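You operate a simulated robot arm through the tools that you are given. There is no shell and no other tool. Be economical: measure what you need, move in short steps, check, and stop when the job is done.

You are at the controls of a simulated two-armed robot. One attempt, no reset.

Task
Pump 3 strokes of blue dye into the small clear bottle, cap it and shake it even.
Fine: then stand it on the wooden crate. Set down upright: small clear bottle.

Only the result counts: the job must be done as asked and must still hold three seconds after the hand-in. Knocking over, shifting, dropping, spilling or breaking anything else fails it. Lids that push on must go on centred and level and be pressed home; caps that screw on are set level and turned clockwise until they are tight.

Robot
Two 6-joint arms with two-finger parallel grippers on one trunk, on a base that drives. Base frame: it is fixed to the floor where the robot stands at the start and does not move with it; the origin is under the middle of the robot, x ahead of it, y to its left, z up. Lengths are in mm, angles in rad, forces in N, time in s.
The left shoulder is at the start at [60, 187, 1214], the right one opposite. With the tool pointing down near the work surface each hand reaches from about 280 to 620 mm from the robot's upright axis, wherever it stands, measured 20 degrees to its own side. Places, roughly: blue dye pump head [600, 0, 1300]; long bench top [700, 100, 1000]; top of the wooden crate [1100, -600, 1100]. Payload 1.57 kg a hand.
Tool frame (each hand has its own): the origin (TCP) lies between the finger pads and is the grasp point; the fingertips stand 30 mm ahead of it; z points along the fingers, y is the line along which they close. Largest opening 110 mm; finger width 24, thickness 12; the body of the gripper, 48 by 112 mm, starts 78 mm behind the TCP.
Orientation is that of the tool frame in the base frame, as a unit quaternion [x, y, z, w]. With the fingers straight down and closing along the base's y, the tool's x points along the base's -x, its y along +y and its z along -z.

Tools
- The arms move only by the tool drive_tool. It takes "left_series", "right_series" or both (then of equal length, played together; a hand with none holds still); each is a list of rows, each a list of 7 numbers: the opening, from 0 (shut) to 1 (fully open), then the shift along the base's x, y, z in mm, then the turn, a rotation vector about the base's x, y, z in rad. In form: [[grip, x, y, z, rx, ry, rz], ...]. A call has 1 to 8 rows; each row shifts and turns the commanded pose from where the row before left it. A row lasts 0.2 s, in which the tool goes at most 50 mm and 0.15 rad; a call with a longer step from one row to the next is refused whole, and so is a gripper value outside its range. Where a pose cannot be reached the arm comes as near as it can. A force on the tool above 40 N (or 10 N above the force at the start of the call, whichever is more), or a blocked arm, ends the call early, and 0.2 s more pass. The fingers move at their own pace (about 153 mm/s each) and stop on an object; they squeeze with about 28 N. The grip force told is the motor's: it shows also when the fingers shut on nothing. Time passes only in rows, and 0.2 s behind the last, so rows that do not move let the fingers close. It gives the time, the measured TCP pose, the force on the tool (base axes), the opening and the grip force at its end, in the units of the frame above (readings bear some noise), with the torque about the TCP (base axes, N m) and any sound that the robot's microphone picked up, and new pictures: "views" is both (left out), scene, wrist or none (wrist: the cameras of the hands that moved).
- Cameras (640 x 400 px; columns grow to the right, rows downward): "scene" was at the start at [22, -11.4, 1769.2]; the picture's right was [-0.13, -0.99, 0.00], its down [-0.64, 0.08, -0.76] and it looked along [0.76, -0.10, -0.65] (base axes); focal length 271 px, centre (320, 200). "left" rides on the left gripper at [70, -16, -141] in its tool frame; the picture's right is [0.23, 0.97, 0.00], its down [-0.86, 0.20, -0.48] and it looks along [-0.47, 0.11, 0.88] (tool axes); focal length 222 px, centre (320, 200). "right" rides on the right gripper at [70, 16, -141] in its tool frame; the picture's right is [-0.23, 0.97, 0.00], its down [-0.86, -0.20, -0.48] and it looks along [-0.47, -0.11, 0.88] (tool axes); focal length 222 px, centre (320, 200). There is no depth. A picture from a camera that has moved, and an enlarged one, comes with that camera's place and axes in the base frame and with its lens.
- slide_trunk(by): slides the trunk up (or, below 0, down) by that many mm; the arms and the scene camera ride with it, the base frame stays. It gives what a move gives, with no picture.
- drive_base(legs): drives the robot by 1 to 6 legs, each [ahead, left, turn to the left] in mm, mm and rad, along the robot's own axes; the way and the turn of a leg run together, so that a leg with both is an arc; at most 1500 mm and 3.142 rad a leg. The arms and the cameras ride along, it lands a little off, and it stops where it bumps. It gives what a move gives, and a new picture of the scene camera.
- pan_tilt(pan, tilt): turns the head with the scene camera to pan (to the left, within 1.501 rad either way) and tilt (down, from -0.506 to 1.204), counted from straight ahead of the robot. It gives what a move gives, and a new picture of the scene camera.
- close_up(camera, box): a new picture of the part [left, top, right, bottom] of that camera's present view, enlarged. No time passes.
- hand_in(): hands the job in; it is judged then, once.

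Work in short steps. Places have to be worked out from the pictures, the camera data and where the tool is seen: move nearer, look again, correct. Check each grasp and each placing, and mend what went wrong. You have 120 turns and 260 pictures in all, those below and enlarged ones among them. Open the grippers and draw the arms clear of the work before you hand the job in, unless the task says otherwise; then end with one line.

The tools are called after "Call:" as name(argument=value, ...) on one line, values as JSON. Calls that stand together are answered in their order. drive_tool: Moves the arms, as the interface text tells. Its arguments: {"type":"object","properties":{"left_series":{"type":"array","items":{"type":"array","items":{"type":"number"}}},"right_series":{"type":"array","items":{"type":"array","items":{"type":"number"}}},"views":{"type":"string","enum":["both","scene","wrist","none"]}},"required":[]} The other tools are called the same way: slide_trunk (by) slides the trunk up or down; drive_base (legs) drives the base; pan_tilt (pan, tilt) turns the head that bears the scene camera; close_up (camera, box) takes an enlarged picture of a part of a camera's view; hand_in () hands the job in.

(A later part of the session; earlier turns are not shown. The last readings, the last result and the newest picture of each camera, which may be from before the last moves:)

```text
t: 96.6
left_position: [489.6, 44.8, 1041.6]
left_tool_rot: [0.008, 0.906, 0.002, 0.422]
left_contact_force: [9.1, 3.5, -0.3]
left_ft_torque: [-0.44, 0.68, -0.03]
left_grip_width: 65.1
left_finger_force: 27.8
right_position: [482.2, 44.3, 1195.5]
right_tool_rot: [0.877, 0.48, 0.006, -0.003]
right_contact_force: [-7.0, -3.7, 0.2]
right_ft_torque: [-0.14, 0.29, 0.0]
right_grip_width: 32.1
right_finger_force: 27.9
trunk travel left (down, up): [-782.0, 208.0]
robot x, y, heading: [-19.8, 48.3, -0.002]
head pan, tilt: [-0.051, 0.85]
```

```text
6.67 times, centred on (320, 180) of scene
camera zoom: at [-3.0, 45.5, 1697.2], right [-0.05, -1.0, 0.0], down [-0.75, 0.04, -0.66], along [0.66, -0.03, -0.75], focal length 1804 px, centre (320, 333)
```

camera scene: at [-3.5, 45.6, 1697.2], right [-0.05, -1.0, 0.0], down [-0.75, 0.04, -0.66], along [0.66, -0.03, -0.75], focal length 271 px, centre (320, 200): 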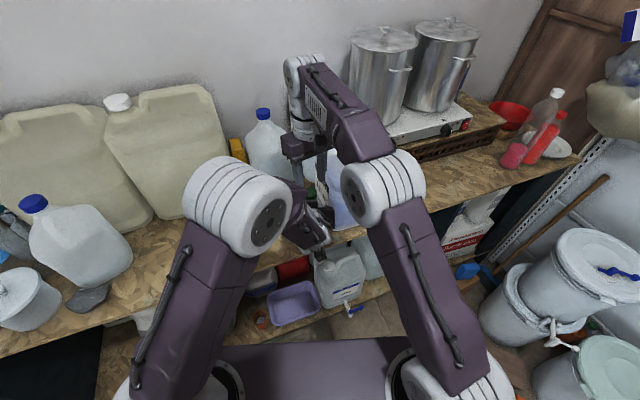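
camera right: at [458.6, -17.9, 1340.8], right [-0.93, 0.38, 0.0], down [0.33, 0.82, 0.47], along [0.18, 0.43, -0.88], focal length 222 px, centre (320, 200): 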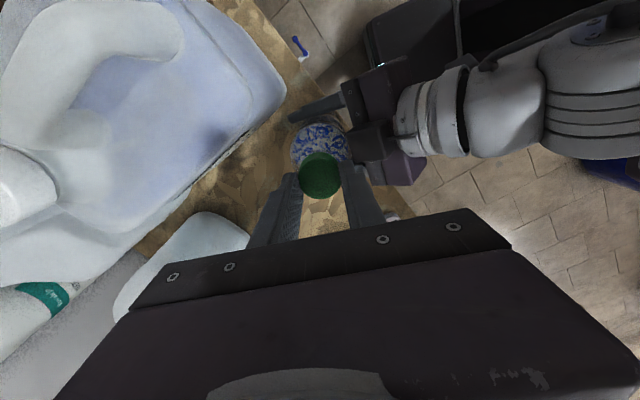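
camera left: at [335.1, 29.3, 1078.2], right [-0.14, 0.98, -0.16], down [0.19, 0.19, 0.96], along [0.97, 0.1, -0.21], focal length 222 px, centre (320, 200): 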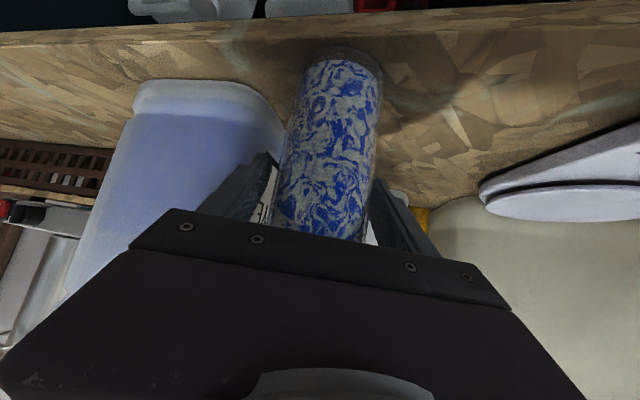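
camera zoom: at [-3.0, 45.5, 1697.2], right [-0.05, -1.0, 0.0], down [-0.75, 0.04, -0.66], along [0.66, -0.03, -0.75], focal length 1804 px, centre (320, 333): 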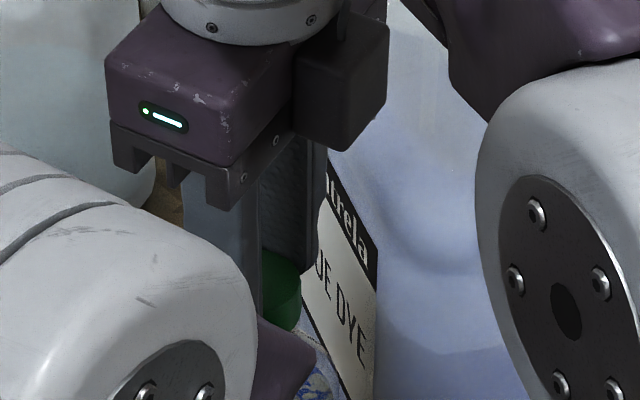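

Still feeding down with no out-of-reach. Continue clockwise.

Call:
drive_tool(right_series=[[0.1, -0.5, -0.2, -0.3, 0, 0, -0.15], [0.1, 0, 0, -0.2, 0, 0, -0.15], [0.1, 0, 0, -0.1, 0, 0, -0.15], [0.1, 0, 0, -0.1, 0, 0, -0.15], [0.1, 0, 0, -0.1, 0, 0, -0.15], [0.1, 0, 0, -0.1, 0, 0, -0.15]], views="none")

```text
t: 97.8
left_position: [481.2, 41.9, 1035.3]
left_tool_rot: [0.02, 0.91, 0.004, 0.415]
left_contact_force: [-1.2, -17.8, -19.2]
left_ft_torque: [3.3, 0.18, -0.54]
left_grip_width: 86.0
left_finger_force: 28.1
right_position: [498.8, -16.6, 1196.6]
right_tool_rot: [0.983, 0.179, 0.015, -0.024]
right_contact_force: [0.5, 18.1, 14.6]
right_ft_torque: [0.47, 0.03, 0.19]
right_grip_width: 8.6
right_finger_force: 27.1
right hand out of reach, approached as far as the arm can: row 4, 5
trunk travel left (down, up): [-782.0, 208.0]
robot x, y, heading: [-13.8, 48.0, 0.003]
head pan, tilt: [-0.051, 0.85]
stopped in row 5 (right hand): the force on the tool passed its limit at 71 N (the readings are from after the stop); the commanded pose is now the measured one
```

Reach ran out and the right hand jerked sideways. I must look at once before moving anything.

Call:
close_up(camera="right", box=[160, 40, 480, 240])

Call:
close_up(camera="scene", box=[260, 130, 380, 230])

Call:
close_up(camera="left", box=[160, 0, 480, 260])

```text
2.00 times, centred on (320, 140) of right
camera zoom: at [566.3, -13.5, 1340.1], right [0.13, -0.99, -0.05], down [-0.88, -0.14, 0.45], along [-0.46, -0.02, -0.89], focal length 444 px, centre (320, 320)
```

zoom: 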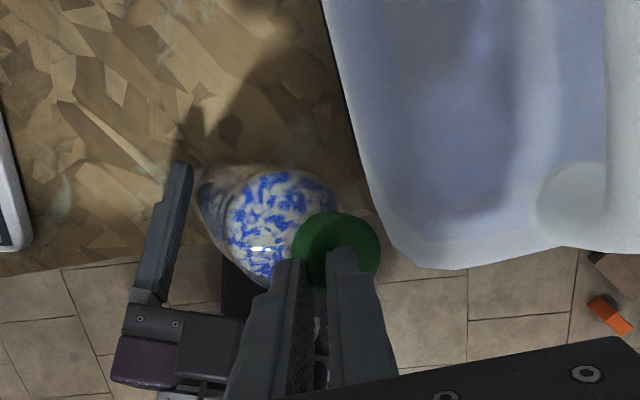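

```text
4.00 times, centred on (320, 180) of scene
camera zoom: at [-4.4, 44.3, 1697.0], right [-0.05, -1.0, 0.0], down [-0.75, 0.04, -0.66], along [0.66, -0.03, -0.75], focal length 1082 px, centre (320, 280)
```

zoom: 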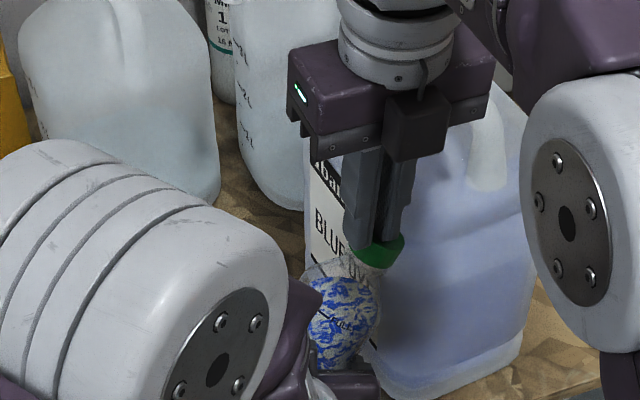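

```text
1.54 times, centred on (320, 130) of left
camera zoom: at [329.8, 28.1, 1075.8], right [-0.12, 0.98, -0.15], down [0.21, 0.17, 0.96], along [0.97, 0.08, -0.22], focal length 342 px, centre (320, 308)
```

zoom: 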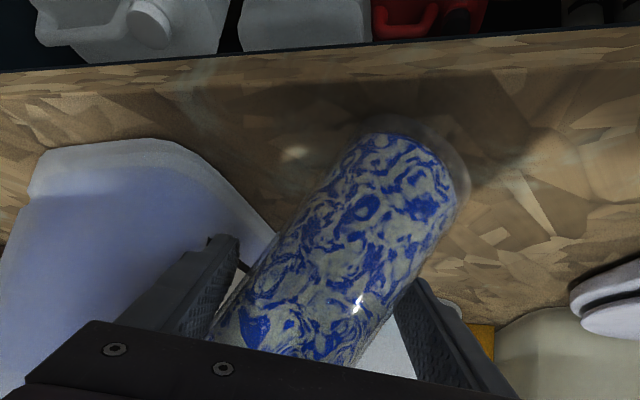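

The bottle is leaning to the right inside the left fingers, with the cap still on, and the right fingers press on the cap. Raising the right hand should let the left squeeze straighten it.

Call:
drive_tool(right_series=[[0.08, 0, 0, 5, 0, 0, 0], [0.08, 0, 0, 5, 0, 0, 0], [0.08, 0, 0, 8, 0, 0, 0]], views="none")

Call:
close_up(camera="scene", box=[260, 130, 380, 230])

Call:
close_up(camera="left", box=[160, 0, 480, 260])

```text
t: 98.6
left_position: [486.7, 44.8, 1036.9]
left_tool_rot: [0.012, 0.908, 0.004, 0.418]
left_contact_force: [0.0, 0.1, -5.3]
left_ft_torque: [0.05, 0.06, 0.03]
left_grip_width: 65.5
left_finger_force: 28.0
right_position: [499.9, -20.2, 1212.1]
right_tool_rot: [0.984, 0.179, 0.011, -0.021]
right_contact_force: [0.1, 0.5, 0.5]
right_ft_torque: [0.04, 0.04, -0.01]
right_grip_width: 9.0
right_finger_force: 0.1
trunk travel left (down, up): [-782.0, 208.0]
robot x, y, heading: [-19.4, 49.7, -0.003]
head pan, tilt: [-0.051, 0.85]
```

```text
4.00 times, centred on (320, 180) of scene
camera zoom: at [-1.8, 45.7, 1697.2], right [-0.05, -1.0, 0.0], down [-0.75, 0.04, -0.66], along [0.66, -0.03, -0.75], focal length 1082 px, centre (320, 280)
```

zoom: 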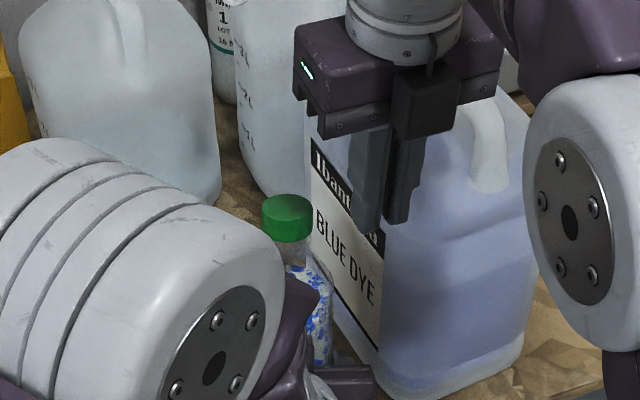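

```text
1.54 times, centred on (320, 130) of left
camera zoom: at [333.9, 29.3, 1076.9], right [-0.13, 0.98, -0.16], down [0.2, 0.18, 0.96], along [0.97, 0.09, -0.22], focal length 342 px, centre (320, 308)
```

zoom: 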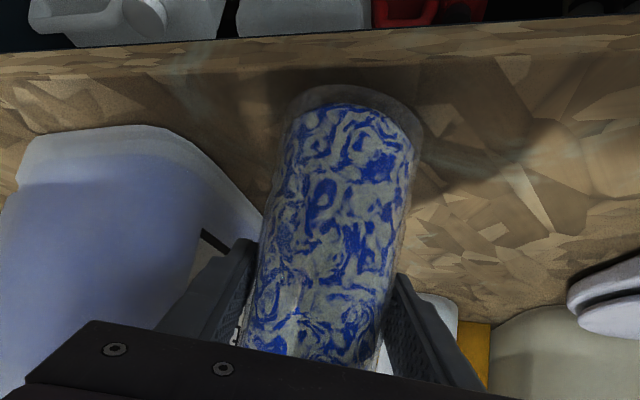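

The bottle came upright again with the cap on, now hanging a bit higher in the grip. I'll raise the right hand, start unwinding it, and zoom on the cap.

Call:
drive_tool(right_series=[[0.45, 0, 0, 30, 0, 0, 0.15], [0.45, 0, 0, 30, 0, 0, 0.15], [0.45, -10, 0, 10, 0, 0, 0.15], [0.45, -10, 0, 0, 0, 0, 0.15], [0.45, -5, 0, 0, 0, 0, 0.15], [0.45, 0, 0, 0, 0, 0, 0.15], [0.45, 0, 0, 0, 0, 0, 0.15], [0.45, 0, 0, 0, 0, 0, 0.15]], views="wrist")

Call:
close_up(camera="scene", box=[290, 160, 350, 220])

```text
t: 100.4
left_position: [486.3, 43.0, 1037.1]
left_tool_rot: [0.013, 0.908, 0.003, 0.418]
left_contact_force: [0.3, 0.5, -4.8]
left_ft_torque: [0.0, 0.0, 0.03]
left_grip_width: 65.4
left_finger_force: 27.6
right_position: [473.4, -17.7, 1282.8]
right_tool_rot: [0.711, 0.703, -0.002, -0.024]
right_contact_force: [0.1, 0.0, -0.6]
right_ft_torque: [0.02, -0.02, -0.02]
right_grip_width: 49.7
right_finger_force: 0.0
trunk travel left (down, up): [-782.0, 208.0]
robot x, y, heading: [-19.7, 46.1, 0.001]
head pan, tilt: [-0.051, 0.85]
camera right: at [496.7, 47.4, 1425.6], right [0.97, -0.24, -0.04], down [-0.19, -0.87, 0.46], along [-0.15, -0.44, -0.89], focal length 222 px, centre (320, 200)
```

right: 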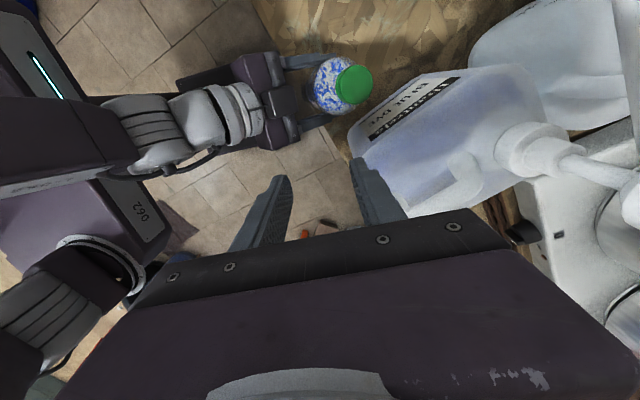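

```text
6.67 times, centred on (320, 190) of scene
camera zoom: at [-2.5, 45.6, 1697.2], right [-0.05, -1.0, 0.0], down [-0.75, 0.04, -0.66], along [0.66, -0.03, -0.75], focal length 1804 px, centre (320, 267)
```

zoom: 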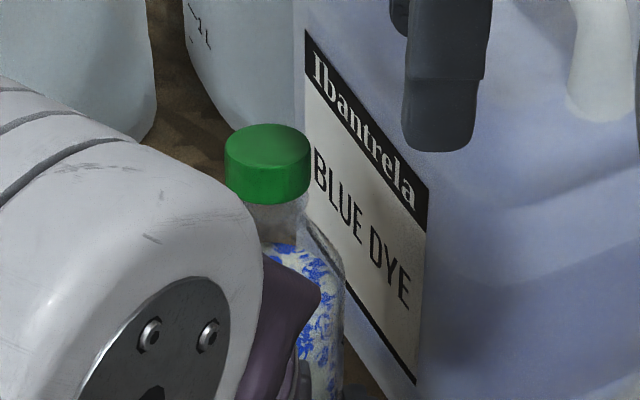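

The cap is on, but triangulation puts it 30 mm ahead of the left TCP, so the bottle leans about 12° forward in the grip. I'll tilt the left hand back to bring it upright.

Call:
drive_tool(left_series=[[0.3, 0, 0, 8, 0, 0, 0], [0.3, 0, 0, 4, 0, -0.07, 0], [0.3, 0, 0, 0, 0, -0.07, 0], [0.3, 0, 0, 0, 0, -0.06, 0], [0.3, 0, 0, 0, 0, 0, 0]], right_series=[[0.45, 0, 0, 0, 0, 0, 0.15], [0.45, 0, 0, 0, 0, 0, 0.15], [0.45, 0, 0, 0, 0, 0, 0.15], [0.45, 0, 0, 0, 0, 0, 0.15], [0.45, 0, 0, 0, 0, 0, 0.15]], views="wrist")

Call:
close_up(camera="scene", box=[270, 150, 370, 250])

```text
t: 101.6
left_position: [486.4, 41.4, 1051.1]
left_tool_rot: [0.015, 0.863, 0.006, 0.505]
left_contact_force: [0.8, 0.1, -5.7]
left_ft_torque: [0.02, 0.03, 0.0]
left_grip_width: 65.6
left_finger_force: 28.1
right_position: [473.3, -18.0, 1283.1]
right_tool_rot: [0.404, 0.914, -0.01, -0.022]
right_contact_force: [0.2, 0.6, -0.3]
right_ft_torque: [0.04, -0.02, 0.01]
right_grip_width: 49.4
right_finger_force: 0.0
trunk travel left (down, up): [-782.0, 208.0]
robot x, y, heading: [-18.3, 50.7, 0.002]
head pan, tilt: [-0.051, 0.85]
camera right: at [446.0, 45.5, 1426.0], right [0.87, 0.49, -0.04], down [0.45, -0.77, 0.46], along [0.19, -0.42, -0.89], focal length 222 px, centre (320, 200)
camera left: at [329.8, 27.0, 1059.7], right [-0.09, 0.98, -0.17], down [0.0, 0.17, 0.98], along [1.0, 0.09, -0.02], focal length 222 px, centre (320, 200)
```

right: 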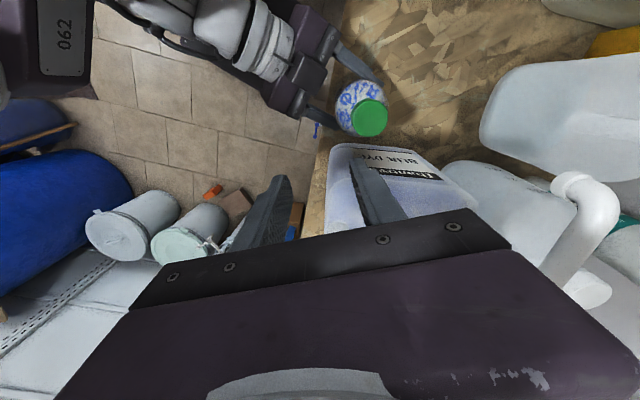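
left: 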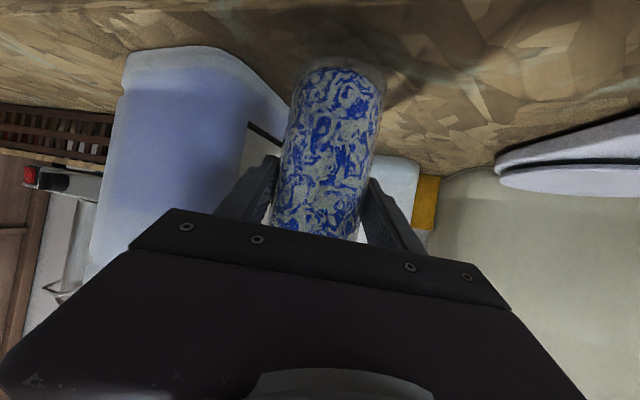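

```text
4.00 times, centred on (320, 200) of scene
camera zoom: at [-2.8, 45.7, 1697.2], right [-0.05, -1.0, 0.0], down [-0.75, 0.04, -0.66], along [0.66, -0.03, -0.75], focal length 1082 px, centre (320, 200)
```

zoom: 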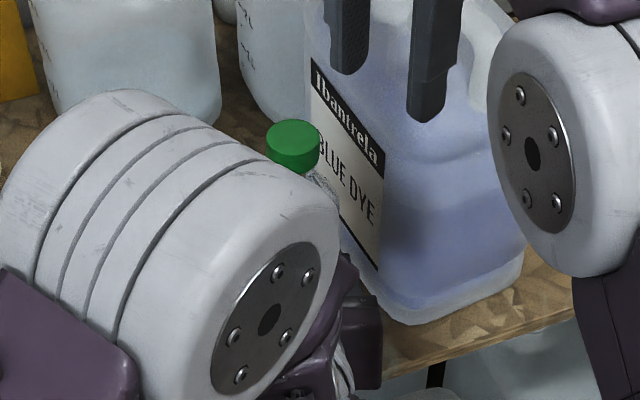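

The bottle is upright again, with the left tilt at 61° and the cap top near [491, 40, 1196]. I'll lower it to the bench while unwinding the right hand and fixing its slight tilt.

Call:
drive_tool(left_series=[[0.3, 0, 0, -4, 0, 0, 0], [0.3, 0, 0, -4, 0, 0, 0], [0.3, 0, 0, -3, 0, 0, 0], [0.3, 0, 0, -1, 0, 0, 0], [0.3, 0, 0, 0, 0, 0, 0], [0.3, 0, 0, 0, 0, 0, 0], [0.3, 0, 0, 0, 0, 0, 0]], right_series=[[0.45, 0, 0, 0, 0, -0.048, 0], [0.45, 0, 0, 0, 0, 0, 0.15], [0.45, 0, 0, 0, 0, 0, 0.15], [0.45, 0, 0, 0, 0, 0, 0.15], [0.45, 0, 0, 0, 0, 0, 0.15], [0.45, 0, 0, 0, 0, 0, 0.15], [0.45, 0, 0, 0, 0, 0, 0.15]], views="none")

Call:
drive_tool(left_series=[[0.3, 0, 0, -1, 0, 0, 0], [0.3, 0, 0, -1, 0, 0, 0], [0.3, 0, 0, 0, 0, 0, 0], [0.3, 0, 0, 0, 0, 0, 0], [0.3, 0, 0, 0, 0, 0, 0], [0.3, 0, 0, 0, 0, 0, 0], [0.3, 0, 0, 0, 0, 0, 0], [0.3, 0, 0, 0, 0, 0, 0]], right_series=[[0.45, 0, 10, 0, 0, 0, 0.15], [0.45, 0, 10, 0, 0, 0, 0.15], [0.45, 0, 10, 0, 0, 0, 0.15], [0.45, 0, 10, 0, 0, 0, 0.15], [0.45, 0, 8, 0, 0, 0, 0.15], [0.45, 5, 5, 0, 0, 0, 0.15], [0.45, 5, 5, -10, 0, 0, 0.1], [0.45, 5, 0, -15, 0, 0, 0.1]], views="wrist")

Call:
close_up(camera="right", box=[240, 60, 400, 200])

Call:
close_up(camera="scene", box=[290, 160, 350, 220])

```text
t: 103.2
left_position: [490.3, 36.5, 1041.9]
left_tool_rot: [0.014, 0.863, 0.007, 0.506]
left_contact_force: [-0.1, 0.7, -4.4]
left_ft_torque: [0.02, 0.02, 0.01]
left_grip_width: 65.8
left_finger_force: 27.6
left hand out of reach, approached as far as the arm can: row 1, 3
right_position: [474.4, -17.7, 1282.5]
right_tool_rot: [-0.033, 0.999, 0.0, 0.0]
right_contact_force: [0.7, 1.4, 0.2]
right_ft_torque: [0.0, -0.02, -0.01]
right_grip_width: 49.3
right_finger_force: 0.0
trunk travel left (down, up): [-782.0, 208.0]
robot x, y, heading: [-18.4, 50.0, 0.002]
head pan, tilt: [-0.051, 0.85]
```

```text
t: 105.0
left_position: [489.1, 37.2, 1041.2]
left_tool_rot: [0.013, 0.863, 0.009, 0.505]
left_contact_force: [-0.2, 0.3, -5.1]
left_ft_torque: [-0.01, -0.01, 0.05]
left_grip_width: 65.8
left_finger_force: 27.8
right_position: [486.8, 38.0, 1255.9]
right_tool_rot: [-0.55, 0.835, 0.001, 0.001]
right_contact_force: [-0.2, 0.7, 0.3]
right_ft_torque: [-0.01, 0.02, 0.0]
right_grip_width: 49.3
right_finger_force: 0.0
right hand out of reach, approached as far as the arm can: row 6
trunk travel left (down, up): [-782.0, 208.0]
robot x, y, heading: [-18.4, 47.5, 0.004]
head pan, tilt: [-0.051, 0.85]
camera right: at [443.8, -18.7, 1398.2], right [-0.81, 0.59, 0.0], down [0.52, 0.71, 0.48], along [0.28, 0.39, -0.88], focal length 222 px, centre (320, 200)
camera left: at [333.7, 22.7, 1049.2], right [-0.1, 0.98, -0.17], down [0.0, 0.17, 0.99], along [1.0, 0.09, -0.02], focal length 222 px, centre (320, 200)
```

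right: 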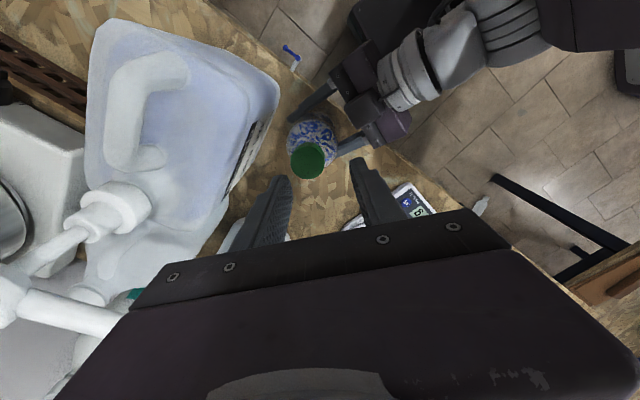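
left: 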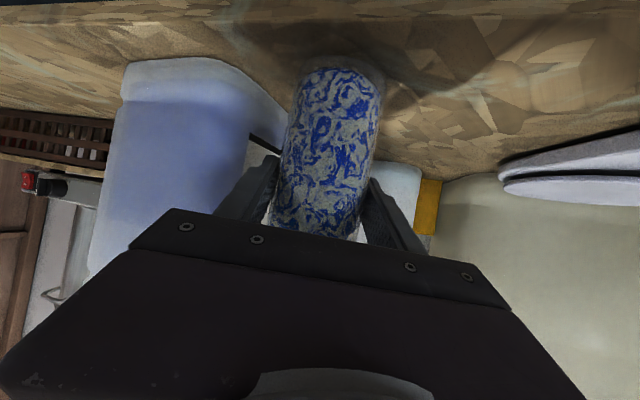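

```text
2.86 times, centred on (320, 130) of right
camera zoom: at [443.8, -18.7, 1398.2], right [-0.81, 0.59, 0.0], down [0.52, 0.71, 0.48], along [0.28, 0.39, -0.88], focal length 635 px, centre (320, 400)
```

zoom: 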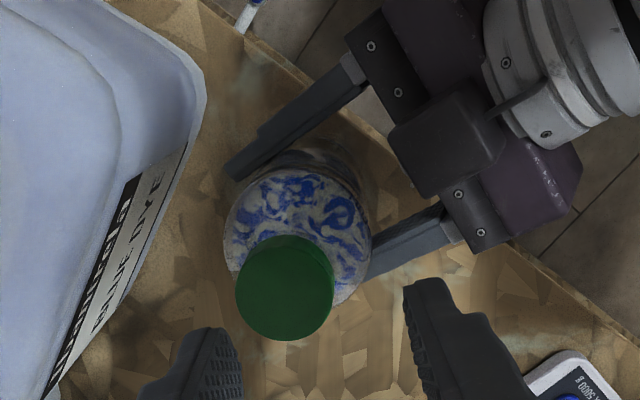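

```text
6.67 times, centred on (320, 190) of scene
camera zoom: at [-2.6, 45.4, 1697.2], right [-0.05, -1.0, 0.0], down [-0.75, 0.04, -0.66], along [0.66, -0.03, -0.75], focal length 1804 px, centre (320, 267)
```

zoom: 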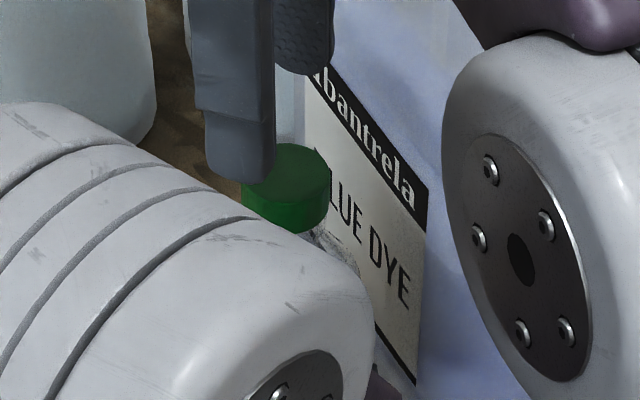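

Cap is at about [495.5, 32, 1186]. I'll come down on it and grip.

Call:
drive_tool(right_series=[[0.45, 4, -3, -12, 0, 0, 0], [0.45, 4, -3, -15, 0, 0, 0], [0.45, 1, 0, -14, 0, 0, 0], [0.45, 0, 0, -9, 0, 0, 0], [0.2, 0, 0, 0, 0, 0, 0], [0.1, 0, 0, 0, 0, 0, 0], [0.1, 0, 0, 0, 0, 0, 0]], views="wrist")

Call:
close_up(camera="right", box=[240, 60, 400, 200])

```text
t: 106.6
left_position: [490.4, 38.1, 1040.7]
left_tool_rot: [0.014, 0.863, 0.008, 0.504]
left_contact_force: [-6.1, 5.4, -4.2]
left_ft_torque: [-0.78, -0.66, -0.02]
left_grip_width: 65.7
left_finger_force: 28.1
right_position: [495.5, 32.9, 1205.2]
right_tool_rot: [-0.549, 0.836, -0.001, 0.0]
right_contact_force: [6.5, -5.4, 0.2]
right_ft_torque: [-0.17, -0.37, -0.03]
right_grip_width: 31.9
right_finger_force: 27.9
trunk travel left (down, up): [-782.0, 208.0]
robot x, y, heading: [-19.3, 51.8, 0.001]
head pan, tilt: [-0.051, 0.85]
camera right: at [452.4, -23.9, 1348.0], right [-0.8, 0.59, 0.0], down [0.52, 0.71, 0.48], along [0.29, 0.38, -0.88], focal length 222 px, centre (320, 200)
```

right: 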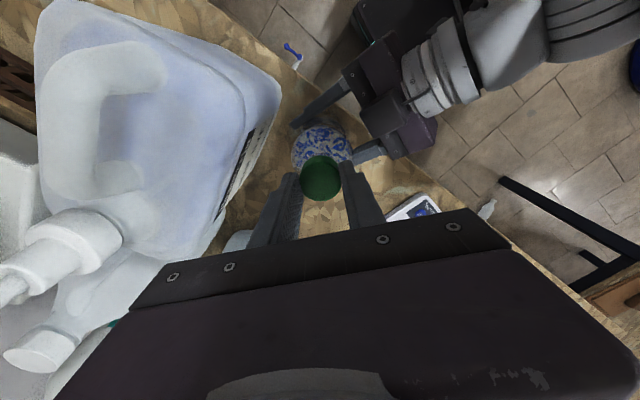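

```text
2.86 times, centred on (320, 130) of right
camera zoom: at [452.4, -23.9, 1348.0], right [-0.8, 0.59, 0.0], down [0.52, 0.71, 0.48], along [0.29, 0.38, -0.88], focal length 635 px, centre (320, 400)
```

zoom: 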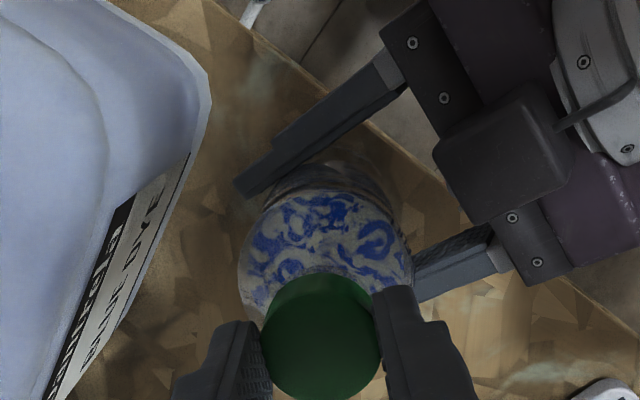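

Gripped. Easing the small side load, then turning clockwise and watching the torque.

Call:
drive_tool(right_series=[[0.1, 0.5, -0.5, 0, 0, 0, -0.1], [0.1, 0.3, -0.3, 0, 0, 0, -0.15], [0.1, 0, 0, 0, 0, 0, -0.15], [0.1, 0, 0, 0, 0, 0, -0.15], [0.1, 0, 0, 0, 0, 0, -0.15], [0.1, 0, 0, 0, 0, 0, -0.15]], views="none")

Call:
drive_tool(right_series=[[0.1, 0, 0, 0, 0, 0, -0.15], [0.1, 0, 0, 0, 0, 0, -0.15], [0.1, 0, 0, 0, 0, 0, -0.15], [0.1, 0, 0, 0, 0, 0, -0.15], [0.1, 0, 0, 0, 0, 0, -0.15]], views="none")

```text
t: 108.0
left_position: [491.2, 37.3, 1040.3]
left_tool_rot: [0.015, 0.863, 0.007, 0.506]
left_contact_force: [10.1, -5.4, -3.8]
left_ft_torque: [0.81, 0.68, -0.03]
left_grip_width: 65.5
left_finger_force: 27.9
right_position: [495.4, 32.0, 1205.0]
right_tool_rot: [-0.154, 0.988, 0.0, -0.001]
right_contact_force: [-10.4, 5.5, 0.4]
right_ft_torque: [0.1, 1.03, 0.06]
right_grip_width: 31.8
right_finger_force: 28.0
trunk travel left (down, up): [-782.0, 208.0]
robot x, y, heading: [-19.5, 53.3, -0.003]
head pan, tilt: [-0.051, 0.85]
```

```text
t: 109.2
left_position: [490.1, 36.9, 1040.6]
left_tool_rot: [0.015, 0.863, 0.008, 0.504]
left_contact_force: [0.0, -10.5, -2.8]
left_ft_torque: [1.29, -0.12, -0.61]
left_grip_width: 65.4
left_finger_force: 27.9
right_position: [496.7, 32.7, 1208.4]
right_tool_rot: [0.217, 0.976, -0.001, 0.001]
right_contact_force: [-0.4, 9.5, -2.2]
right_ft_torque: [0.34, 0.08, 0.57]
right_grip_width: 32.5
right_finger_force: 28.0
trunk travel left (down, up): [-782.0, 208.0]
robot x, y, heading: [-19.3, 50.3, 0.005]
head pan, tilt: [-0.051, 0.85]
```

A resisting torque of 0.57 N m has appeared: the cap is seating. I'll turn a little more to make sure it is tight.

Call:
drive_tool(right_series=[[0.1, 0, 0.4, -0.5, 0, 0, -0.1], [0.1, 0, 0, -0.5, 0, 0, -0.1], [0.1, 0, 0, 0, 0, 0, -0.1], [0.1, 0, 0, 0, 0, 0, 0]], views="none")

Call:
close_up(camera="right", box=[240, 60, 400, 200])

Call:
close_up(camera="scene", box=[290, 160, 350, 220])

```text
t: 110.2
left_position: [490.9, 37.0, 1039.4]
left_tool_rot: [0.015, 0.863, 0.008, 0.505]
left_contact_force: [-3.2, -11.2, -7.3]
left_ft_torque: [1.52, -0.34, -0.46]
left_grip_width: 65.4
left_finger_force: 28.7
right_position: [496.5, 32.6, 1206.4]
right_tool_rot: [0.36, 0.933, 0.0, 0.0]
right_contact_force: [3.3, 12.1, 3.2]
right_ft_torque: [0.45, -0.1, 0.45]
right_grip_width: 31.6
right_finger_force: 28.0
trunk travel left (down, up): [-782.0, 208.0]
robot x, y, heading: [-20.6, 52.1, -0.008]
head pan, tilt: [-0.051, 0.85]
```

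```text
2.86 times, centred on (320, 130) of right
camera zoom: at [455.9, 92.2, 1347.5], right [0.82, 0.57, 0.0], down [0.5, -0.72, 0.48], along [0.27, -0.39, -0.88], focal length 635 px, centre (320, 400)
```

zoom: 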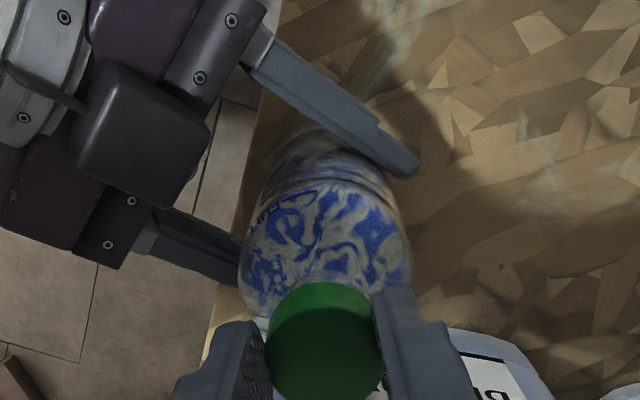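

```text
6.67 times, centred on (320, 190) of scene
camera zoom: at [-2.8, 45.5, 1697.2], right [-0.05, -1.0, 0.0], down [-0.75, 0.04, -0.66], along [0.66, -0.03, -0.75], focal length 1804 px, centre (320, 267)
```

zoom: 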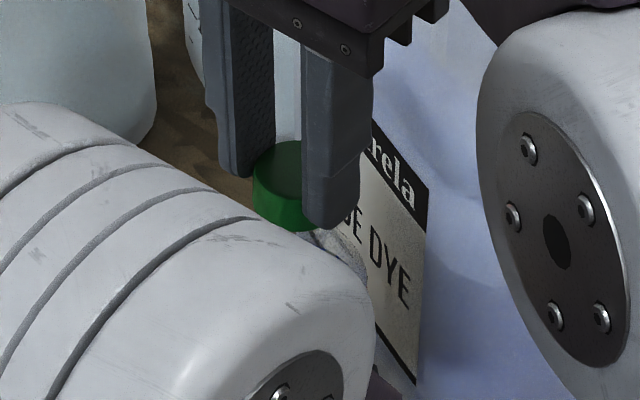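

A sustained ~0.45–0.57 N m with the fingers now slipping means the cap is tight. I'll release it, raise the right hand and fold it to its side.

Call:
drive_tool(right_series=[[0.3, 0, 0, 0, 0, 0, 0], [0.5, 0, 0, 0, 0, 0, 0], [0.5, 0, 0, 20, 0, 0, 0], [0.5, 0, 0, 40, 0, 0, 0], [0.5, -20, -30, 20, 0, 0, 0.1], [0.5, -20, -40, 0, 0, 0, 0.15], [0.5, -20, -40, 0, 0, 0, 0.15], [0.5, -20, -40, 0, 0, 0, 0.15]], views="both")

Call:
close_up(camera="scene", box=[290, 160, 350, 220])

```text
t: 112.0
left_position: [489.6, 37.9, 1041.5]
left_tool_rot: [0.015, 0.863, 0.008, 0.505]
left_contact_force: [-0.5, 0.1, -5.3]
left_ft_torque: [-0.01, 0.04, 0.01]
left_grip_width: 64.9
left_finger_force: 28.1
right_position: [407.5, -123.2, 1283.0]
right_tool_rot: [0.093, 0.996, 0.0, 0.001]
right_contact_force: [0.7, 0.6, 0.3]
right_ft_torque: [0.04, -0.02, 0.0]
right_grip_width: 54.7
right_finger_force: 0.0
right hand out of reach, approached as far as the arm can: row 4
trunk travel left (down, up): [-782.0, 208.0]
robot x, y, heading: [-17.2, 48.3, 0.001]
head pan, tilt: [-0.051, 0.85]
camera scene: at [-5.1, 43.5, 1697.2], right [-0.05, -1.0, 0.0], down [-0.75, 0.04, -0.66], along [0.66, -0.03, -0.75], focal length 271 px, centre (320, 200)
camera right: at [341.9, -92.6, 1423.9], right [0.4, 0.92, 0.0], down [0.8, -0.35, 0.48], along [0.44, -0.19, -0.88], focal length 222 px, centre (320, 200)
```

scene: 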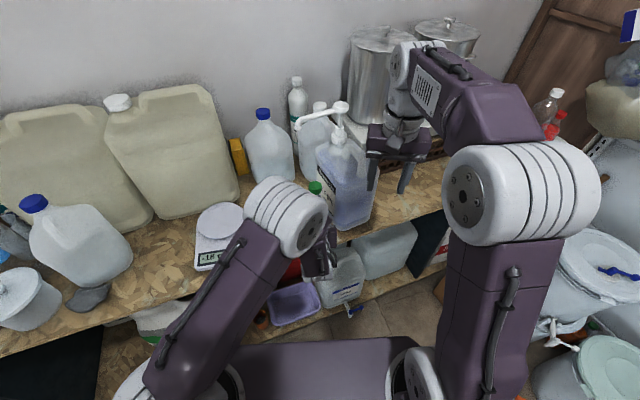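
right: 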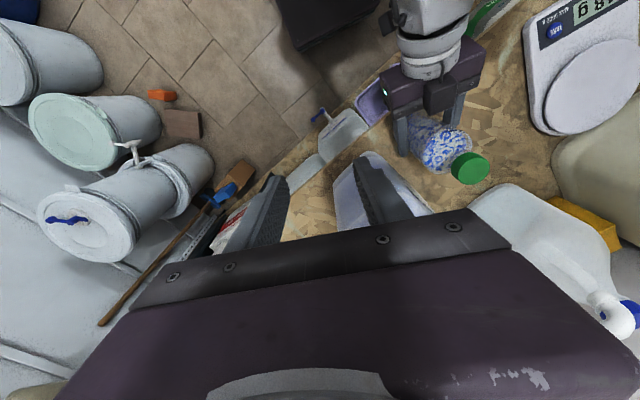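

```text
6.67 times, centred on (320, 190) of scene
camera zoom: at [-5.1, 43.5, 1697.2], right [-0.05, -1.0, 0.0], down [-0.75, 0.04, -0.66], along [0.66, -0.03, -0.75], focal length 1804 px, centre (320, 267)
```

zoom: 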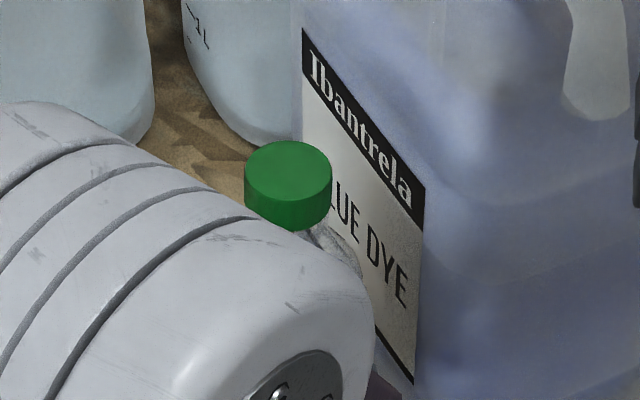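

Cap on and the right hand is clear. I'll lift the bottle and back away from the bench for shaking room.

Call:
drive_tool(left_series=[[0.3, 0, 0, 15, 0, 0, 0], [0.3, 0, 0, 20, 0, 0, 0], [0.3, 0, 0, 20, 0, 0, 0], [0.3, 0, 0, 20, 0, 0, 0]], views="none")

Call:
drive_base(legs=[[-300, 0, 0]])

```text
t: 113.0
left_position: [490.0, 39.3, 1114.4]
left_tool_rot: [0.014, 0.862, 0.004, 0.507]
left_contact_force: [0.1, 0.9, -5.2]
left_ft_torque: [-0.01, 0.06, -0.01]
left_grip_width: 64.5
left_finger_force: 28.2
right_position: [408.1, -119.9, 1282.5]
right_tool_rot: [0.093, 0.996, -0.001, 0.0]
right_contact_force: [-0.3, 0.8, -0.9]
right_ft_torque: [-0.02, -0.06, 0.01]
right_grip_width: 54.9
right_finger_force: 0.1
trunk travel left (down, up): [-782.0, 208.0]
robot x, y, heading: [-18.1, 48.5, -0.002]
head pan, tilt: [-0.051, 0.85]
```

```text
t: 115.0
left_position: [194.2, 39.7, 1113.8]
left_tool_rot: [0.013, 0.862, 0.004, 0.507]
left_contact_force: [0.6, -0.4, -4.8]
left_ft_torque: [0.01, 0.05, -0.03]
left_grip_width: 64.9
left_finger_force: 28.2
right_position: [112.4, -119.4, 1282.0]
right_tool_rot: [0.093, 0.996, 0.0, -0.001]
right_contact_force: [0.1, 0.2, -0.8]
right_ft_torque: [-0.01, 0.02, -0.03]
right_grip_width: 55.2
right_finger_force: 0.0
trunk travel left (down, up): [-782.0, 208.0]
robot x, y, heading: [-318.9, 49.2, 0.002]
head pan, tilt: [-0.051, 0.85]
camera scene: at [-298.6, 45.7, 1697.2], right [-0.05, -1.0, 0.0], down [-0.75, 0.04, -0.66], along [0.66, -0.03, -0.75], focal length 271 px, centre (320, 200)
```

scene: 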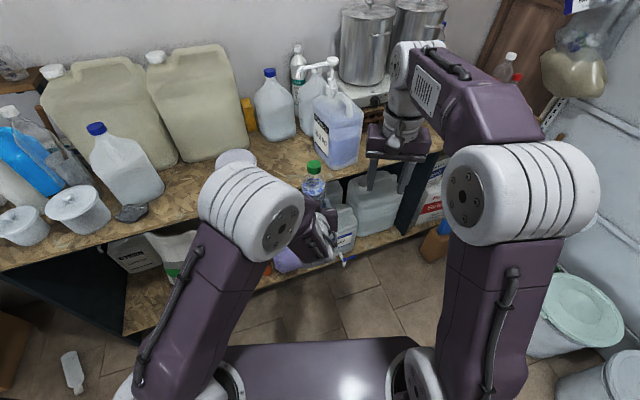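

Clear of the bench with a cap firmly on. Shaking up and down.

Call:
drive_tool(left_series=[[0.25, 0, 0, 48, 0, 0, 0], [0.25, 0, 0, -48, 0, 0, 0], [0.25, 0, 0, 48, 0, 0, 0], [0.25, 0, 0, -48, 0, 0, 0], [0.25, 0, 0, 48, 0, 0, 0], [0.25, 0, 0, -48, 0, 0, 0], [0.25, 0, 0, 48, 0, 0, 0], [0.25, 0, 0, -48, 0, 0, 0]], views="wrist")

Call:
close_up(camera="scene", box=[260, 140, 380, 280])

```text
t: 116.8
left_position: [192.2, 38.7, 1115.8]
left_tool_rot: [0.014, 0.862, 0.004, 0.506]
left_contact_force: [0.0, -0.8, -5.0]
left_ft_torque: [-0.01, 0.04, -0.01]
left_grip_width: 65.2
left_finger_force: 27.8
right_position: [113.0, -118.4, 1282.4]
right_tool_rot: [0.093, 0.996, 0.0, 0.0]
right_contact_force: [0.3, -0.3, 0.8]
right_ft_torque: [0.04, 0.01, 0.02]
right_grip_width: 55.0
right_finger_force: 0.1
trunk travel left (down, up): [-782.0, 208.0]
robot x, y, heading: [-316.8, 45.9, 0.001]
head pan, tilt: [-0.051, 0.85]
camera left: at [36.0, 24.4, 1123.1], right [-0.09, 0.98, -0.18], down [0.0, 0.18, 0.98], along [1.0, 0.09, -0.02], focal length 222 px, centre (320, 200)
```

left: 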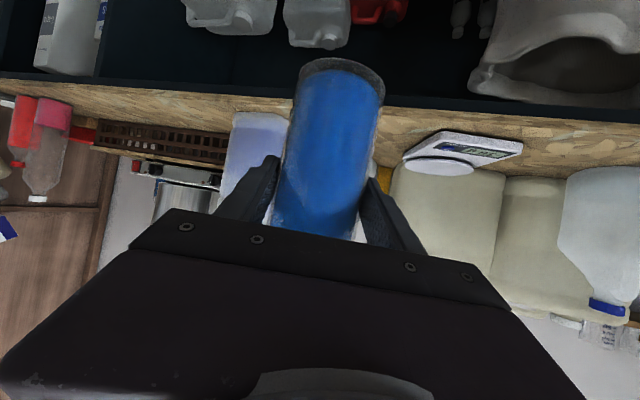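

```text
2.86 times, centred on (320, 210) of scene
camera zoom: at [-299.5, 45.1, 1697.2], right [-0.05, -1.0, 0.0], down [-0.75, 0.04, -0.66], along [0.66, -0.03, -0.75], focal length 773 px, centre (320, 171)
```

zoom: 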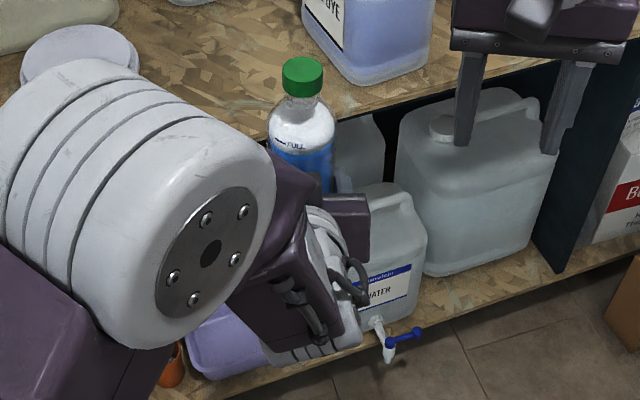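

The colour is almost uniform blue and nothing leaks. One more round of shaking to make it fully even.

Call:
drive_tool(left_series=[[0.25, 0, 0, 48, 0, 0, 0], [0.25, 0, 0, -48, 0, 0, 0], [0.25, 0, 0, 48, 0, 0, 0], [0.25, 0, 0, -48, 0, 0, 0], [0.25, 0, 0, 48, 0, 0, 0], [0.25, 0, 0, -48, 0, 0, 0], [0.25, 0, 0, 48, 0, 0, 0], [0.25, 0, 0, -48, 0, 0, 0]], views="none")

Call:
drive_tool(left_series=[[0.25, 0, 0, 48, 0, 0, 0], [0.25, 0, 0, -48, 0, 0, 0], [0.25, 0, 0, 48, 0, 0, 0], [0.25, 0, 0, -48, 0, 0, 0], [0.25, 0, 0, 48, 0, 0, 0], [0.25, 0, 0, -48, 0, 0, 0], [0.25, 0, 0, 48, 0, 0, 0], [0.25, 0, 0, -48, 0, 0, 0]], views="wrist")

Call:
pan_tilt(pan=-0.55, tilt=0.55)

```text
t: 118.6
left_position: [193.8, 38.1, 1115.5]
left_tool_rot: [0.013, 0.863, 0.005, 0.506]
left_contact_force: [1.4, 0.5, -4.9]
left_ft_torque: [-0.01, 0.03, 0.02]
left_grip_width: 64.9
left_finger_force: 27.7
right_position: [112.3, -121.3, 1281.6]
right_tool_rot: [0.093, 0.996, 0.0, 0.0]
right_contact_force: [0.1, 0.0, 0.5]
right_ft_torque: [-0.02, 0.0, 0.01]
right_grip_width: 54.9
right_finger_force: 0.0
trunk travel left (down, up): [-782.0, 208.0]
robot x, y, heading: [-319.5, 49.0, 0.007]
head pan, tilt: [-0.051, 0.85]
```

```text
t: 120.4
left_position: [193.5, 37.9, 1114.4]
left_tool_rot: [0.014, 0.862, 0.004, 0.507]
left_contact_force: [0.7, -0.3, -5.8]
left_ft_torque: [-0.01, 0.05, 0.03]
left_grip_width: 65.0
left_finger_force: 28.0
right_position: [111.6, -121.1, 1281.1]
right_tool_rot: [0.093, 0.996, 0.0, -0.001]
right_contact_force: [0.6, 0.0, -0.2]
right_ft_torque: [0.03, 0.03, 0.0]
right_grip_width: 55.0
right_finger_force: 0.1
trunk travel left (down, up): [-782.0, 208.0]
robot x, y, heading: [-320.6, 46.1, -0.0]
head pan, tilt: [-0.051, 0.85]
camera left: at [36.0, 23.5, 1123.1], right [-0.09, 0.98, -0.18], down [0.0, 0.18, 0.98], along [1.0, 0.09, -0.02], focal length 222 px, centre (320, 200)
```

left: 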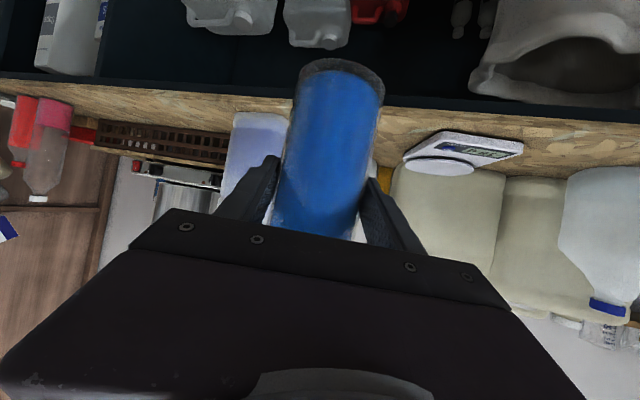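

```text
t: 121.4
left_position: [192.2, 38.3, 1116.5]
left_tool_rot: [0.013, 0.862, 0.005, 0.507]
left_contact_force: [0.2, 0.7, -5.4]
left_ft_torque: [0.02, 0.06, -0.01]
left_grip_width: 65.2
left_finger_force: 28.0
right_position: [110.6, -118.8, 1281.7]
right_tool_rot: [0.093, 0.996, -0.001, 0.001]
right_contact_force: [-0.3, 0.4, -0.1]
right_ft_torque: [-0.02, 0.0, 0.0]
right_grip_width: 54.8
right_finger_force: 0.1
trunk travel left (down, up): [-782.0, 208.0]
robot x, y, heading: [-316.2, 52.5, 0.001]
head pan, tilt: [-0.55, 0.55]
camera scene: at [-303.2, 3.2, 1722.6], right [-0.52, -0.85, 0.0], down [-0.45, 0.27, -0.85], along [0.73, -0.45, -0.52], focal length 271 px, centre (320, 200)
```

scene: 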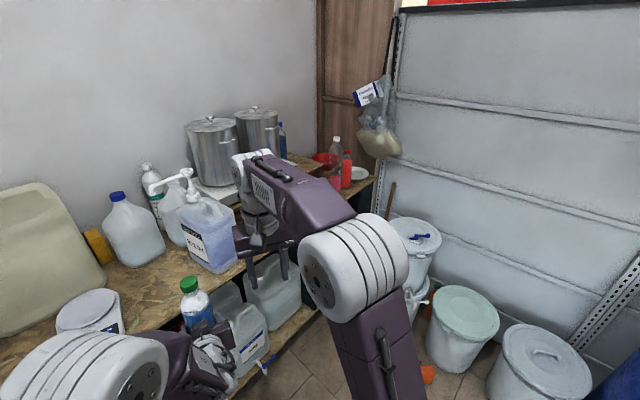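

The dye is evenly mixed. Next is the crate: I judge its free right end near [972, -650] with the top around 1070. I'll raise the trunk, tuck the right arm, and drive round in stages.

Call:
slide_trunk(by=110)

Call:
drive_tool(right_series=[[0.5, -30, -30, 0, 0, 0, 0], [0.5, -30, -30, 0, 0, 0, 0], [0.5, -20, -30, 0, 0, 0, 0], [0.5, -10, -30, 0, 0, 0, 0]], views="none")

Call:
drive_base(legs=[[0, -700, 0], [0, 0, 0.2], [380, -80, 0]])

```text
t: 122.8
left_position: [192.0, 39.9, 1225.6]
left_tool_rot: [0.013, 0.862, 0.004, 0.506]
left_contact_force: [0.7, 1.0, -4.5]
left_ft_torque: [0.0, 0.05, -0.05]
left_grip_width: 65.0
left_finger_force: 28.4
right_position: [111.3, -120.4, 1392.2]
right_tool_rot: [0.093, 0.996, -0.001, 0.0]
right_contact_force: [0.3, -0.4, 0.7]
right_ft_torque: [0.0, -0.01, -0.01]
right_grip_width: 55.2
right_finger_force: 0.1
trunk travel left (down, up): [-892.0, 98.0]
robot x, y, heading: [-322.8, 49.6, -0.001]
head pan, tilt: [-0.55, 0.55]
```

```text
t: 123.8
left_position: [193.1, 37.0, 1225.0]
left_tool_rot: [0.013, 0.862, 0.005, 0.506]
left_contact_force: [-0.3, 0.9, -4.6]
left_ft_torque: [0.03, 0.02, 0.01]
left_grip_width: 64.8
left_finger_force: 28.2
right_position: [21.5, -240.2, 1391.3]
right_tool_rot: [0.093, 0.996, 0.0, 0.001]
right_contact_force: [0.1, -0.7, -0.3]
right_ft_torque: [0.03, -0.03, -0.02]
right_grip_width: 55.2
right_finger_force: 0.1
trunk travel left (down, up): [-892.0, 98.0]
robot x, y, heading: [-319.2, 52.1, -0.0]
head pan, tilt: [-0.55, 0.55]
```

```text
t: 130.4
left_position: [554.2, -524.1, 1230.6]
left_tool_rot: [-0.087, 0.855, 0.059, 0.507]
left_contact_force: [-1.2, 0.7, -3.8]
left_ft_torque: [-0.07, 0.01, -0.06]
left_grip_width: 64.9
left_finger_force: 27.8
right_position: [450.0, -833.7, 1398.2]
right_tool_rot: [-0.022, 1.0, -0.003, 0.007]
right_contact_force: [-1.9, 0.5, -0.2]
right_ft_torque: [-0.03, -0.18, 0.0]
right_grip_width: 55.4
right_finger_force: 0.1
trunk travel left (down, up): [-892.0, 98.0]
robot x, y, heading: [69.3, -636.6, 0.229]
head pan, tilt: [-0.55, 0.55]
camera scene: at [74.5, -668.5, 1833.2], right [-0.32, -0.95, 0.0], down [-0.49, 0.16, -0.86], along [0.81, -0.27, -0.51], focal length 271 px, centre (320, 200)
```

scene: 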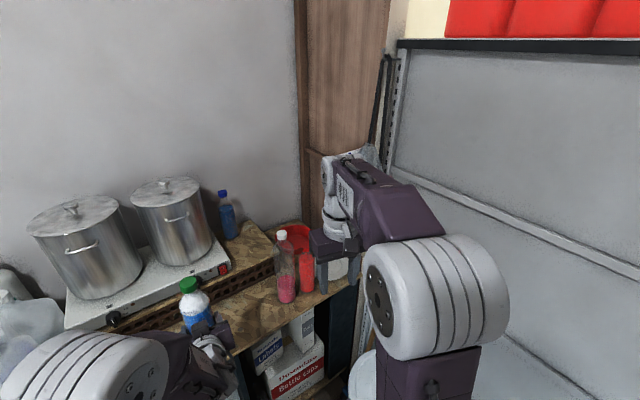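

Good view of the crate's free end. I'll enlarge it to fix the target spot.

Call:
close_up(camera="scene", box=[180, 180, 340, 330])

Call:
close_up(camera="left", box=[0, 0, 640, 260])

```text
2.67 times, centred on (260, 255) of scene
camera zoom: at [74.5, -668.5, 1833.2], right [-0.32, -0.95, 0.0], down [-0.49, 0.16, -0.86], along [0.81, -0.27, -0.51], focal length 722 px, centre (480, 53)
```

zoom: 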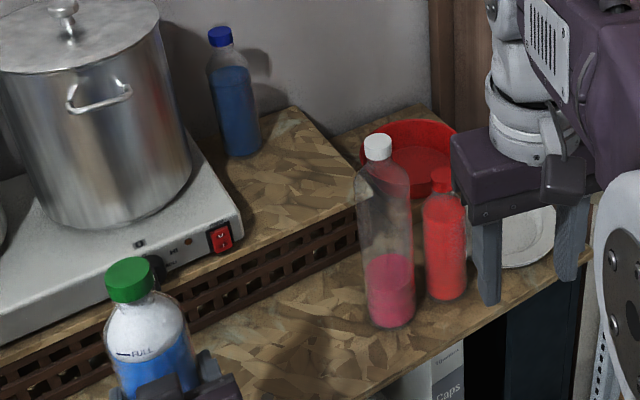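

```text
1.00 times, centred on (320, 130) of left (not enlarged: the box is as wide or as high as the picture)
camera zoom: at [405.1, -574.9, 1237.1], right [-0.31, 0.93, -0.19], down [-0.05, 0.18, 0.98], along [0.95, 0.32, -0.01], focal length 222 px, centre (320, 270)
```

zoom: 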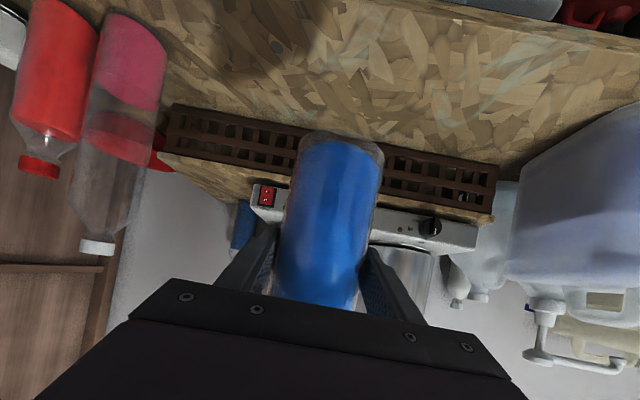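

The crate top comes out near z 1060, with the free spot centred about [975, -655]. I'll raise a little more for clearance over the stove edge and drive the rest of the way.

Call:
slide_trunk(by=60)

Call:
drive_base(legs=[[0, -100, 0], [230, 0, 0]])

Call:
close_up(camera="left", box=[0, 0, 640, 260])

```text
t: 131.4
left_position: [573.3, -533.4, 1283.6]
left_tool_rot: [-0.085, 0.859, 0.063, 0.5]
left_contact_force: [-0.2, 0.1, -5.6]
left_ft_torque: [0.03, 0.06, 0.03]
left_grip_width: 64.8
left_finger_force: 27.8
right_position: [470.2, -842.6, 1451.1]
right_tool_rot: [-0.023, 1.0, -0.001, -0.001]
right_contact_force: [0.8, -0.7, -0.7]
right_ft_torque: [0.0, 0.02, 0.01]
right_grip_width: 55.1
right_finger_force: 0.0
trunk travel left (down, up): [-952.0, 38.0]
robot x, y, heading: [68.7, -637.4, 0.231]
head pan, tilt: [-0.55, 0.55]
```

```text
t: 132.1
left_position: [570.0, -532.1, 1283.4]
left_tool_rot: [-0.085, 0.859, 0.064, 0.501]
left_contact_force: [1.7, 0.5, -5.9]
left_ft_torque: [0.0, 0.07, -0.02]
left_grip_width: 64.8
left_finger_force: 27.9
right_position: [466.2, -842.2, 1451.4]
right_tool_rot: [-0.022, 1.0, 0.001, 0.0]
right_contact_force: [0.3, 0.1, -0.1]
right_ft_torque: [-0.02, 0.01, 0.01]
right_grip_width: 55.0
right_finger_force: 0.1
trunk travel left (down, up): [-952.0, 38.0]
robot x, y, heading: [69.7, -634.0, 0.228]
head pan, tilt: [-0.55, 0.55]
stopped in leg 1: the robot was blocked; the commanded pose is now the measured one
camera scene: at [97.3, -679.9, 1892.5], right [-0.32, -0.95, 0.0], down [-0.5, 0.17, -0.85], along [0.81, -0.27, -0.52], focal length 271 px, centre (320, 200)
```

scene: 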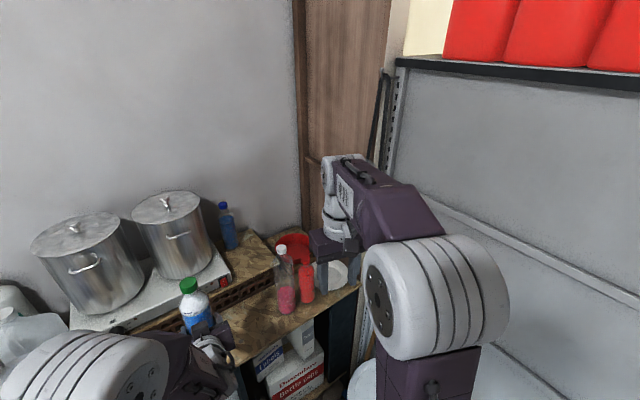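

```text
1.00 times, centred on (320, 130) of left (not enlarged: the box is as wide or as high as the picture)
camera zoom: at [419.3, -582.2, 1292.2], right [-0.31, 0.93, -0.17], down [-0.03, 0.17, 0.98], along [0.95, 0.32, -0.02], focal length 222 px, centre (320, 270)
```

zoom: 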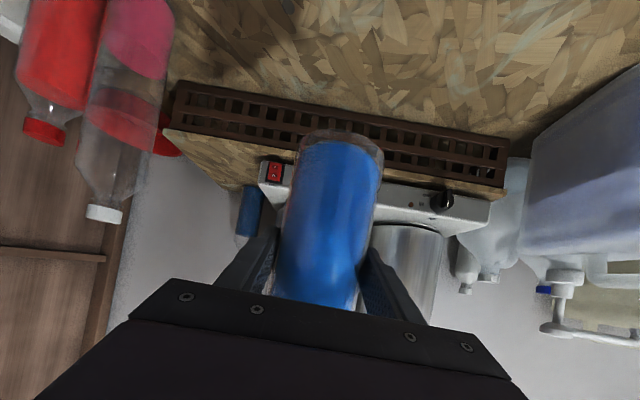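

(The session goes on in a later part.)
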